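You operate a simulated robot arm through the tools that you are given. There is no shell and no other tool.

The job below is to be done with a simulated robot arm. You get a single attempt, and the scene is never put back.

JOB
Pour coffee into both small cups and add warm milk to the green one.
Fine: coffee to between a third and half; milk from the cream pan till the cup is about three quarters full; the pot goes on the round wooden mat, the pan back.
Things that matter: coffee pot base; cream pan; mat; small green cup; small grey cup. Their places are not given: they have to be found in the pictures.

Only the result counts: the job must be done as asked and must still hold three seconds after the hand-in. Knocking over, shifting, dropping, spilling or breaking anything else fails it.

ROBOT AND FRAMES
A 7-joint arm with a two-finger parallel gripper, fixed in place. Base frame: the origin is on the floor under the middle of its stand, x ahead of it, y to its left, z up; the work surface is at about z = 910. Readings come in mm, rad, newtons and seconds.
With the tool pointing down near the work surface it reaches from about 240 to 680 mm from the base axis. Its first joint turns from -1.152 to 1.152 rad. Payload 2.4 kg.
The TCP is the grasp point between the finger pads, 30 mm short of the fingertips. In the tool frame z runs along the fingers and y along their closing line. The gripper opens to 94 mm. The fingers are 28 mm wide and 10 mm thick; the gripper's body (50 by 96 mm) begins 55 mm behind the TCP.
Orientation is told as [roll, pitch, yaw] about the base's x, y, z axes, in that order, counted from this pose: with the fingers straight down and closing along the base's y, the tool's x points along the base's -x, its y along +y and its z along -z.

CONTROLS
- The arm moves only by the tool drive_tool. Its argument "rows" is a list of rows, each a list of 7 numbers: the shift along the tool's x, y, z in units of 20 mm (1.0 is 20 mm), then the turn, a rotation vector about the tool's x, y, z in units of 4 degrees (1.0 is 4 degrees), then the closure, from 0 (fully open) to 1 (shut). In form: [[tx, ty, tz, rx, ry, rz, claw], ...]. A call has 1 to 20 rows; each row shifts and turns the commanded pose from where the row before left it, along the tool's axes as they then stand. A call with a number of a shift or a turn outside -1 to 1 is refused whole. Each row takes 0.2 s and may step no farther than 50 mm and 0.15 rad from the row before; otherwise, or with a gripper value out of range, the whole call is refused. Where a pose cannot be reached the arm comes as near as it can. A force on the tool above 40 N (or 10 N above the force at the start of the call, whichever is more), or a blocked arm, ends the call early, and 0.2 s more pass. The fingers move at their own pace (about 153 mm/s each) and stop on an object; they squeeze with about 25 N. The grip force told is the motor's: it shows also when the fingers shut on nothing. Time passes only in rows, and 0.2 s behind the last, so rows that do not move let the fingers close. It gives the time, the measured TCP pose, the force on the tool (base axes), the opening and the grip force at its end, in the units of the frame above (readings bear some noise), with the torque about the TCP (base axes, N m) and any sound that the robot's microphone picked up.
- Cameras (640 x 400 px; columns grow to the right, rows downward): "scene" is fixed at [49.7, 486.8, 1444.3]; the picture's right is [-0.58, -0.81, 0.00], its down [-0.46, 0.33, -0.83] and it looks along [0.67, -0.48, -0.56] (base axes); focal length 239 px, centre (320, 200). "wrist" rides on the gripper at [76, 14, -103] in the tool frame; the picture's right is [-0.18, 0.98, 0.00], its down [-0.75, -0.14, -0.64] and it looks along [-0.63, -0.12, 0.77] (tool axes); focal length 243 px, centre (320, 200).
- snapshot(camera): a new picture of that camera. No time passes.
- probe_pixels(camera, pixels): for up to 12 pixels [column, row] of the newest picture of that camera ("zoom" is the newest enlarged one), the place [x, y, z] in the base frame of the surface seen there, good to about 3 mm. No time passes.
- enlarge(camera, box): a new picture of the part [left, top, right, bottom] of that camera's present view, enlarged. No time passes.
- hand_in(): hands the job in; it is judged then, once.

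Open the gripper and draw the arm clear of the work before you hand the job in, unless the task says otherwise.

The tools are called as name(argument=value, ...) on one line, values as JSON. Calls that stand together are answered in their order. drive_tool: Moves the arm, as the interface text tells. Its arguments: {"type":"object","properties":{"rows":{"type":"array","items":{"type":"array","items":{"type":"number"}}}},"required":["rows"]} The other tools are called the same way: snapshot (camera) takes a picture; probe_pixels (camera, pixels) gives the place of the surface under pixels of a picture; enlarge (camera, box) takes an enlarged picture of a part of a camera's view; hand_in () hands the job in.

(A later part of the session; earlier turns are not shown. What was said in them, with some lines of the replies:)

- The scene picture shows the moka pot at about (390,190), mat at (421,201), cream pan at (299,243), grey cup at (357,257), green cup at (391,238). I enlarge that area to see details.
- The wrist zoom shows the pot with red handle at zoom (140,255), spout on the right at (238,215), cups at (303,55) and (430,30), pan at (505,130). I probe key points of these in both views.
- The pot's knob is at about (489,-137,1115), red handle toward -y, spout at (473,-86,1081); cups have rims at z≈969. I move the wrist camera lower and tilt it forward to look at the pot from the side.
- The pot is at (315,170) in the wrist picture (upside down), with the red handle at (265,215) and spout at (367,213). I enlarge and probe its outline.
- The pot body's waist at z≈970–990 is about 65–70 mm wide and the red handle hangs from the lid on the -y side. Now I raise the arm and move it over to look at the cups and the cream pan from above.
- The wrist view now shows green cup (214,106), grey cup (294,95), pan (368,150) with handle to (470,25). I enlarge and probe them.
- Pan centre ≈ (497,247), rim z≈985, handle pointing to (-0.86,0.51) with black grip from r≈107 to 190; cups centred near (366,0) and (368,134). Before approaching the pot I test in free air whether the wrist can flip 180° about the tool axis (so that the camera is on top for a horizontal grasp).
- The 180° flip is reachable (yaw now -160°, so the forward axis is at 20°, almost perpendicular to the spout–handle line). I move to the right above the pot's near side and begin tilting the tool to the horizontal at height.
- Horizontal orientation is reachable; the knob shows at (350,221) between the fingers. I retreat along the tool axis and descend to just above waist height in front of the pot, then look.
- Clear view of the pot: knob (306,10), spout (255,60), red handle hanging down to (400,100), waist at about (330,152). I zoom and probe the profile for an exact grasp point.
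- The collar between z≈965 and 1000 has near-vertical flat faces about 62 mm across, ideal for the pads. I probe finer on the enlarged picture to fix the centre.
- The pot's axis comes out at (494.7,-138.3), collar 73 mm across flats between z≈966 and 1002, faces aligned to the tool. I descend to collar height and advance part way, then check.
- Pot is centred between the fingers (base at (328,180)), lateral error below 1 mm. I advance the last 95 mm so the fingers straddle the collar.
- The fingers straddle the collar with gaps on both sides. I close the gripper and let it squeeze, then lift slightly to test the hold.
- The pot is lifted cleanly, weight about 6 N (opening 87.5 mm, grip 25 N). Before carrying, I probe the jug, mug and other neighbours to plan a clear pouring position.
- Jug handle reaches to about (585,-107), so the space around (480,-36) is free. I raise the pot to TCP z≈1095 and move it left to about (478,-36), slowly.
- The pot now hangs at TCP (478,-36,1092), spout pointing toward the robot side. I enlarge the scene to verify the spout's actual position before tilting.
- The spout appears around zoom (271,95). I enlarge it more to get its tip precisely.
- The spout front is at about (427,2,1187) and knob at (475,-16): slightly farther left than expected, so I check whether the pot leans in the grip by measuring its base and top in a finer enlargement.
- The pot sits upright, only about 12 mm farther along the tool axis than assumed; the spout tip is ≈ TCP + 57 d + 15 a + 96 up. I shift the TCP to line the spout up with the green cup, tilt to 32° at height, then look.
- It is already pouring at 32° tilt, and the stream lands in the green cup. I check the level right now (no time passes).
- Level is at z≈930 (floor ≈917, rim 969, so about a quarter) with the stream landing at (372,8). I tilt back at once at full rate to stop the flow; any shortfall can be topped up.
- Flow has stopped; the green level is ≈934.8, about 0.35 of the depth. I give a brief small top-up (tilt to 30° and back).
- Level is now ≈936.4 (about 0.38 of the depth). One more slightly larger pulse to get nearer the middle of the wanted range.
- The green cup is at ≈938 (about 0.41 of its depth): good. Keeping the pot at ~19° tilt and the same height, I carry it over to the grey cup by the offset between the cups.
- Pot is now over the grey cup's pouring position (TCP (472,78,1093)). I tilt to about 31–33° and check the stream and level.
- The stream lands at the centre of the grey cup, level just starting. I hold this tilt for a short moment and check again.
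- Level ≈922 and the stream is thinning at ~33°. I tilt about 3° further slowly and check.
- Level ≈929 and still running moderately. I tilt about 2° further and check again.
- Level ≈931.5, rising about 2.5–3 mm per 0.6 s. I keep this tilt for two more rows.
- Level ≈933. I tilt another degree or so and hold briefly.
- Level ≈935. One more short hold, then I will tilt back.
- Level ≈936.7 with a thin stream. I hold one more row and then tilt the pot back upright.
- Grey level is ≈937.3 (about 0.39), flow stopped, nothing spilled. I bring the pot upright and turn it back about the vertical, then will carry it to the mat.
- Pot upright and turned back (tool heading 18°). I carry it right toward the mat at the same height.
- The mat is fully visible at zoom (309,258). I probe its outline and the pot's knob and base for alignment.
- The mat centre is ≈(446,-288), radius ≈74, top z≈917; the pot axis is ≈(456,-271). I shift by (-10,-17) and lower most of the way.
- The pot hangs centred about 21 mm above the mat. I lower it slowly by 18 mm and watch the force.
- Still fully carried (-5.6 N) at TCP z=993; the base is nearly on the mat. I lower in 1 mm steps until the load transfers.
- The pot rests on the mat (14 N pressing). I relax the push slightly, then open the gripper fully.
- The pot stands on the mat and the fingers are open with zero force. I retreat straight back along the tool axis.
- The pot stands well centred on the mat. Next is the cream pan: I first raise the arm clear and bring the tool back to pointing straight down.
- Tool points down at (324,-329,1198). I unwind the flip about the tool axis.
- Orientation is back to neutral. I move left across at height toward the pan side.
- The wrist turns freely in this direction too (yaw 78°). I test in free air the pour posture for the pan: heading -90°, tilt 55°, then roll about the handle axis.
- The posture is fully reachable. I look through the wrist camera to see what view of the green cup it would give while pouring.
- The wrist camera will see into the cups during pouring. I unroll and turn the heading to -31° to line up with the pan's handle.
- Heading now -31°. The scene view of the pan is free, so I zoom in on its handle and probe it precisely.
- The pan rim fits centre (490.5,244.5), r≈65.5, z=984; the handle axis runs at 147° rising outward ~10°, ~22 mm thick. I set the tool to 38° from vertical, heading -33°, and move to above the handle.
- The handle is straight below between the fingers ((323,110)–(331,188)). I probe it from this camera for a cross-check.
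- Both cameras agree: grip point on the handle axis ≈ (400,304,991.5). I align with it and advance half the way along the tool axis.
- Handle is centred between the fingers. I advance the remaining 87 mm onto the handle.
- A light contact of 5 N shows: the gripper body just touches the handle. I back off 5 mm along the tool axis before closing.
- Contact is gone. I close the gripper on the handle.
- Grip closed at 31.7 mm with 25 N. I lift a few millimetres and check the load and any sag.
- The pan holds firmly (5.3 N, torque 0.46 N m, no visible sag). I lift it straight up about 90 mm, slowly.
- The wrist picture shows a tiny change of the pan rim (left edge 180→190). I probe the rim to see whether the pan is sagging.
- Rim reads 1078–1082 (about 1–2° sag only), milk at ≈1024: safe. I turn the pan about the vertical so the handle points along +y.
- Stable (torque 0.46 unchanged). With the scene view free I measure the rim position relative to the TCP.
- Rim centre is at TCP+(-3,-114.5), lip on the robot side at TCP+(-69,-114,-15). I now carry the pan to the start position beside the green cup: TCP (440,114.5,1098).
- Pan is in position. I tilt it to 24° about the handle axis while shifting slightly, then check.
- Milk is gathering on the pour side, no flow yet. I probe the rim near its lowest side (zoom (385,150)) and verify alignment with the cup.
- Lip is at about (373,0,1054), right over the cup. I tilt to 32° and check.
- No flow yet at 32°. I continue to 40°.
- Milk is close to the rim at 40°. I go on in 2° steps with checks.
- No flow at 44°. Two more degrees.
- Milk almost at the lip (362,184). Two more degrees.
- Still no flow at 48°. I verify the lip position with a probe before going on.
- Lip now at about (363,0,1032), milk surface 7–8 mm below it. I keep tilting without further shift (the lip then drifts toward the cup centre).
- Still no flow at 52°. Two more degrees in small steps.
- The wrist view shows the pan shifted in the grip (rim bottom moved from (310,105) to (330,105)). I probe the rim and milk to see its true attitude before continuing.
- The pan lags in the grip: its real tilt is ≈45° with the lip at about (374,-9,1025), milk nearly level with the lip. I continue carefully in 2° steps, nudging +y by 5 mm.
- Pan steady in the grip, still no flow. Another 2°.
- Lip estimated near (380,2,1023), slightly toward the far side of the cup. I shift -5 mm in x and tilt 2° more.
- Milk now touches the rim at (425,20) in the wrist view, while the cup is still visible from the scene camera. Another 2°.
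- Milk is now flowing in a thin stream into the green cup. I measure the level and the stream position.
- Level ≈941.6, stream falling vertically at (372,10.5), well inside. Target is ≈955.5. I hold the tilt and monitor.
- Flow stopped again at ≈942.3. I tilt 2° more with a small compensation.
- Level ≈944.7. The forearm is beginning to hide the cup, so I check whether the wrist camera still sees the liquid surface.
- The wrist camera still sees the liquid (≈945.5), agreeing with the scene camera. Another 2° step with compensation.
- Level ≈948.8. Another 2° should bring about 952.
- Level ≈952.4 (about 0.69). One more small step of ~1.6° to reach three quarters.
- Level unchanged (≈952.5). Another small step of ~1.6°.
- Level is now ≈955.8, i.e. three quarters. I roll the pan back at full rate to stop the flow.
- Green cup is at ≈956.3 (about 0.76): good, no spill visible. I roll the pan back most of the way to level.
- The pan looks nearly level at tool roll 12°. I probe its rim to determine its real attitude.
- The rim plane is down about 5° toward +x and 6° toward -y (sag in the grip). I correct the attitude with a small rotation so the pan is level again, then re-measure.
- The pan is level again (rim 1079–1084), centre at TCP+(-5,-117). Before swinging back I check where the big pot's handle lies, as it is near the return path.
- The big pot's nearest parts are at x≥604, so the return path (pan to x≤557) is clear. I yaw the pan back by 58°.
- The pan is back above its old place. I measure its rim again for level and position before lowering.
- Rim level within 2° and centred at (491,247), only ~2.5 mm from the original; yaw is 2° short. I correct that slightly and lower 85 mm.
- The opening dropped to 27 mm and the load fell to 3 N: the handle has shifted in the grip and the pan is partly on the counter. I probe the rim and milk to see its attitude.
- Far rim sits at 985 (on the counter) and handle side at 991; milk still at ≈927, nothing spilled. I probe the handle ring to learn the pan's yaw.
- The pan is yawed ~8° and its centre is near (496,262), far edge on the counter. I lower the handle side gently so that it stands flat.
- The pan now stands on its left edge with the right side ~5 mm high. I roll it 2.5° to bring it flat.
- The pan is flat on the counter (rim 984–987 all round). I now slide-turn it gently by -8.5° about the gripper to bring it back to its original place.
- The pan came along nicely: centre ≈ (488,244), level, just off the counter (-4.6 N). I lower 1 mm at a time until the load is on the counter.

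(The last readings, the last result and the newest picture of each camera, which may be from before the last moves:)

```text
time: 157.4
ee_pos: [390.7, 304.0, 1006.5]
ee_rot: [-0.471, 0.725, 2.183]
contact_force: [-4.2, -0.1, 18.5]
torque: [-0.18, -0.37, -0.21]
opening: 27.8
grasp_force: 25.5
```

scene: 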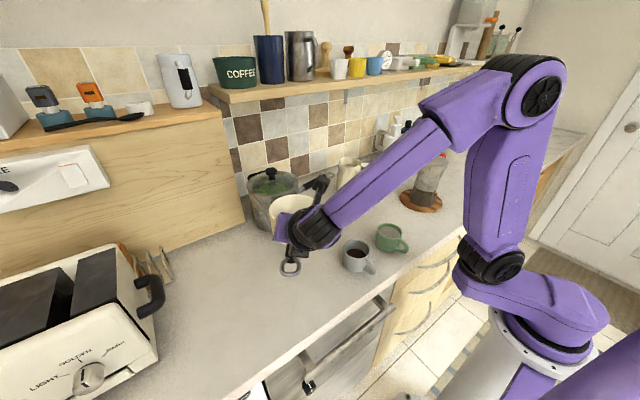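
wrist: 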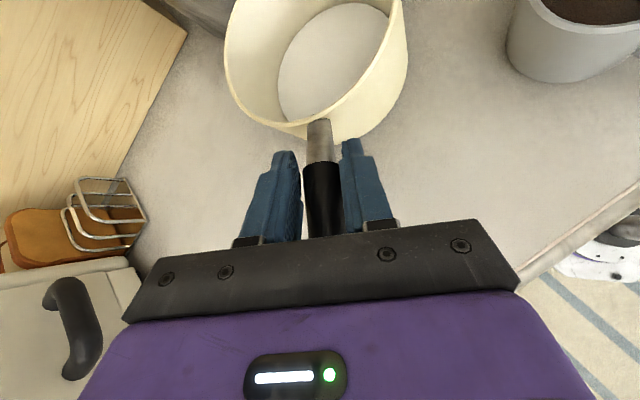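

Now it presses on the counter (18 N). I relax by about 0.7 mm, then open the gripper.

drive_tool(rows=[[0.024, -0.012, -0.024, 0, 0, 0, 1], [0, 0, 0, 0, 0, 0, 1]])

drive_tool(rows=[[0, 0, 0, 0, 0, 0, 0.65], [0, 0, 0, 0, 0, 0, 0.5], [0, 0, 0, 0, 0, 0, 0.3], [0, 0, 0, 0, 0, 0, 0], [0, 0, 0, 0, 0, 0, 0]])

snapshot(camera="wrist")

enlarge(camera="scene", box=[240, 160, 350, 310])

```text
time: 158.0
ee_pos: [390.4, 304.1, 1005.8]
ee_rot: [-0.465, 0.727, 2.188]
contact_force: [1.0, 3.2, 11.7]
torque: [-0.07, -0.38, 0.1]
opening: 27.4
grasp_force: 25.2
```

```text
time: 159.2
ee_pos: [390.2, 302.5, 1006.1]
ee_rot: [-0.464, 0.726, 2.188]
contact_force: [-0.9, -0.1, 0.7]
torque: [0.02, -0.01, -0.02]
opening: 93.9
grasp_force: 0.0
```

```text
taken
```

wrist: 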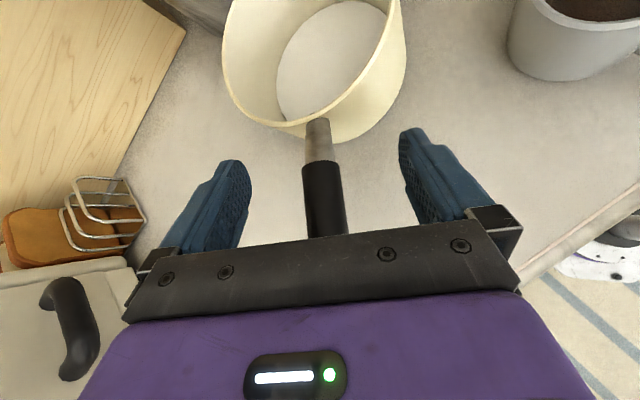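

```text
2.67 times, centred on (295, 235) of scene
```

zoom: 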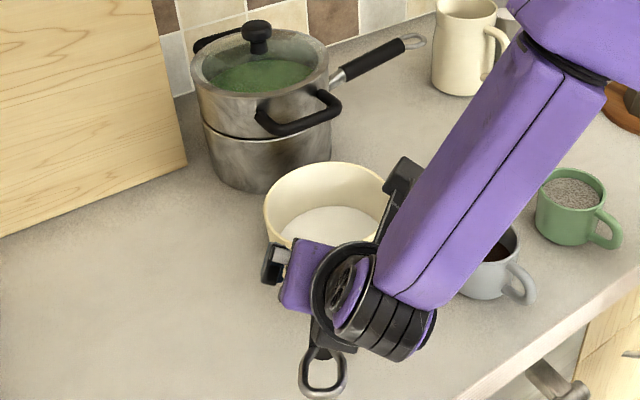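

The pan stands on the counter and the fingers are open. I withdraw straight back along the tool axis.

drive_tool(rows=[[0, 0, -0.3, 0, 0, 0, 0], [0, 0, -0.5, 0, 0, 0, 0], [0, 0, -0.7, 0, 0, 0, 0], [0, 0, -0.8, 0, 0, 0, 0], [0, 0, -0.9, 0, 0, 0, 0], [0, 0, -0.9, 0, 0, 0, 0], [0, 0, -0.9, 0, 0, 0, 0], [0, 0, -0.9, 0, 0, 0, 0], [0, 0, -0.9, 0, 0, 0, 0], [0, 0, -0.9, 0, 0, 0, 0]])

snapshot(camera="wrist")

snapshot(camera="scene")

```text
time: 161.4
ee_pos: [281.2, 338.9, 1110.0]
ee_rot: [-0.465, 0.725, 2.187]
contact_force: [-0.3, 0.7, -0.5]
torque: [-0.01, 0.0, 0.05]
opening: 93.9
grasp_force: 0.0
```

```text
taken
```

wrist: 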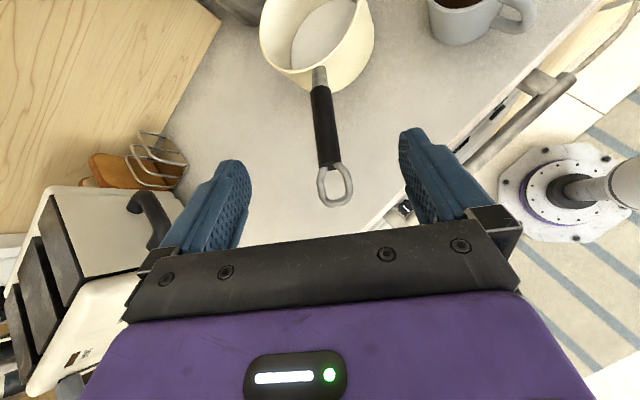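

```text
taken
```

scene: 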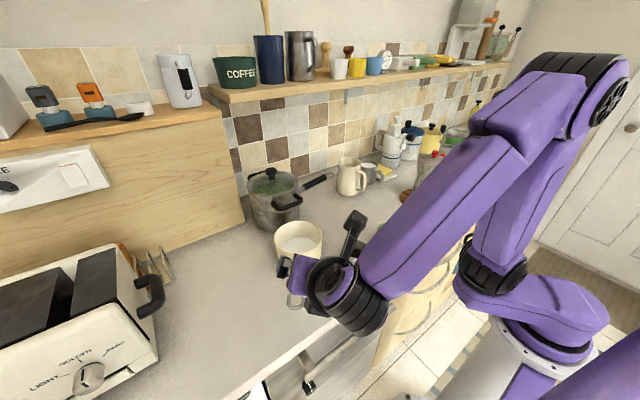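

The tool is clear of the pan. I raise the arm straight up and get it out of the scene camera's view.

drive_tool(rows=[[0.63, -0.317, -0.637, 0, 0, 0, 0], [0.63, -0.317, -0.637, 0, 0, 0, 0], [0.63, -0.317, -0.637, 0, 0, 0, 0], [0.63, -0.317, -0.637, 0, 0, 0, 0], [0.63, -0.317, -0.637, 0, 0, 0, 0], [0.63, -0.317, -0.637, 0, 0, 0, 0], [0.63, -0.317, -0.637, 0, 0, 0, 0], [0.63, -0.317, -0.637, 0, 0, 0, 0]])

snapshot(camera="scene")

snapshot(camera="wrist")

```text
time: 163.2
ee_pos: [280.6, 337.5, 1261.5]
ee_rot: [-0.464, 0.727, 2.186]
contact_force: [0.1, 1.0, 0.3]
torque: [-0.01, 0.0, -0.04]
opening: 93.8
grasp_force: 0.1
```

```text
taken
```

scene: 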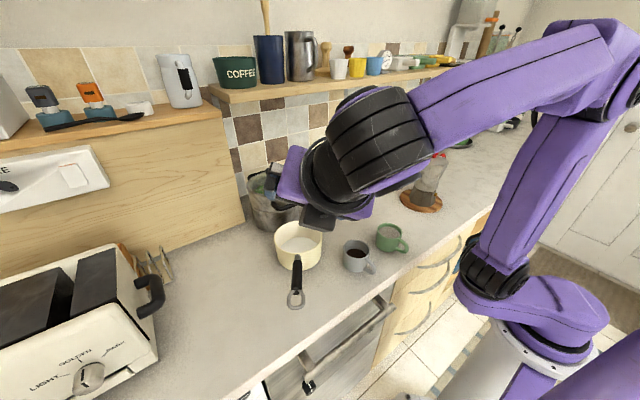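

```text
taken
```

wrist: 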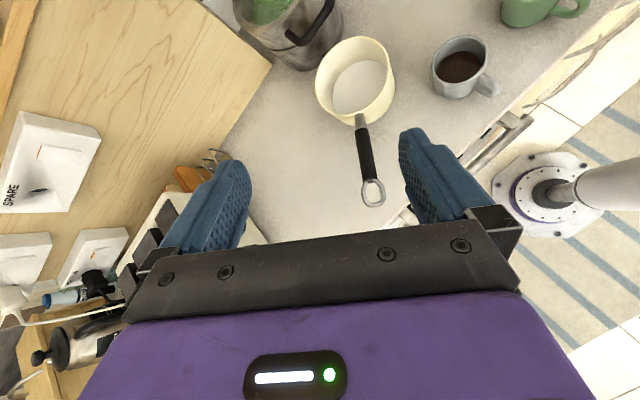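

Everything appears in place. I enlarge for a final check of the pan, the cups' levels, the counter and the pot on its mat.

enlarge(camera="scene", box=[260, 200, 430, 310])

probe_pixels(camera="zoom", pixels=[[365, 208], [375, 205], [370, 215], [360, 210], [485, 140], [490, 150], [475, 145], [500, 140], [137, 250], [150, 130], [136, 365], [480, 135]])

enlarge(camera="scene", box=[370, 130, 480, 260])

```text
3.64 times, centred on (345, 255) of scene
```

zoom: 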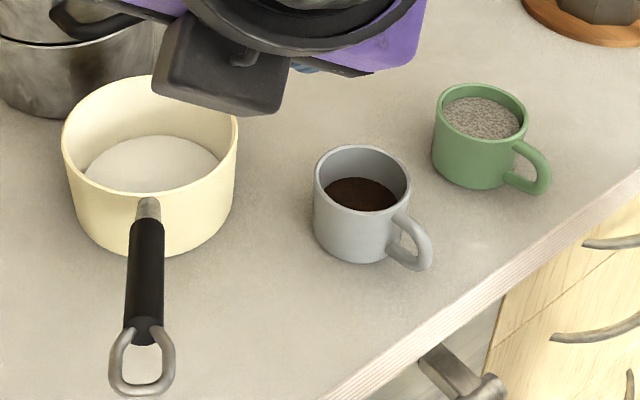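

```text
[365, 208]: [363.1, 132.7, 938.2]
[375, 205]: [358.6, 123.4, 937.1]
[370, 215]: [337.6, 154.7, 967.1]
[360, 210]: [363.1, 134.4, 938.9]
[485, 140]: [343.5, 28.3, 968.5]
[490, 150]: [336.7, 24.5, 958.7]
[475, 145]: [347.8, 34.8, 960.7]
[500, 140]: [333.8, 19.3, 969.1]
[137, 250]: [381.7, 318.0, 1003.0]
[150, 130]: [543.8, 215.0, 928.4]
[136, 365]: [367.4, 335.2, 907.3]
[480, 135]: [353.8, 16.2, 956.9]
```

```text
3.08 times, centred on (425, 195) of scene
```

zoom: 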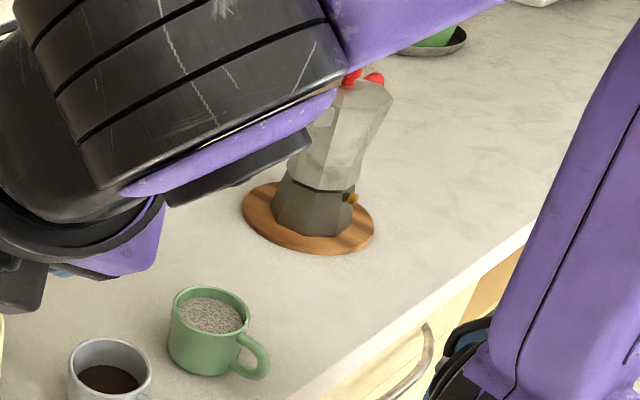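

Final check: grey cup ≈938 (0.4), green cup ≈957 (about three quarters), pan back at its place, pot on the mat, counter clean, gripper open and the arm well clear. I hand the job in.

hand_in()

```text
The job is handed in.
```

I finished the job and handed it in. No result has come back, so these are my own readings from the last pictures.

| Item | Final state |
|---|---|
| Grey cup | Coffee to about 0.40 of its depth |
| Green cup | Coffee to about 0.41, then milk to about 0.76 |
| Coffee pot | Standing on the round wooden mat, close to centre |
| Cream pan | Back within about 3 mm of where it started, handle pointing nearly as before |

I saw no spill on the counter in the pictures, and nothing else appeared knocked over or moved.

- **Pan slip:** the handle turned in the grip while I was lowering the pan. It came down on one edge about 18 mm off its place and turned about 8°. I levelled it, slid it back and released it, and the milk stayed in the pan.
- **Level accuracy:** the cup levels come from camera readings good to about 3 mm over a depth of roughly 51 mm. The coffee levels are on the low side of the third-to-half range. Grey has the smaller margin, 3 to 4 mm above the lower limit.
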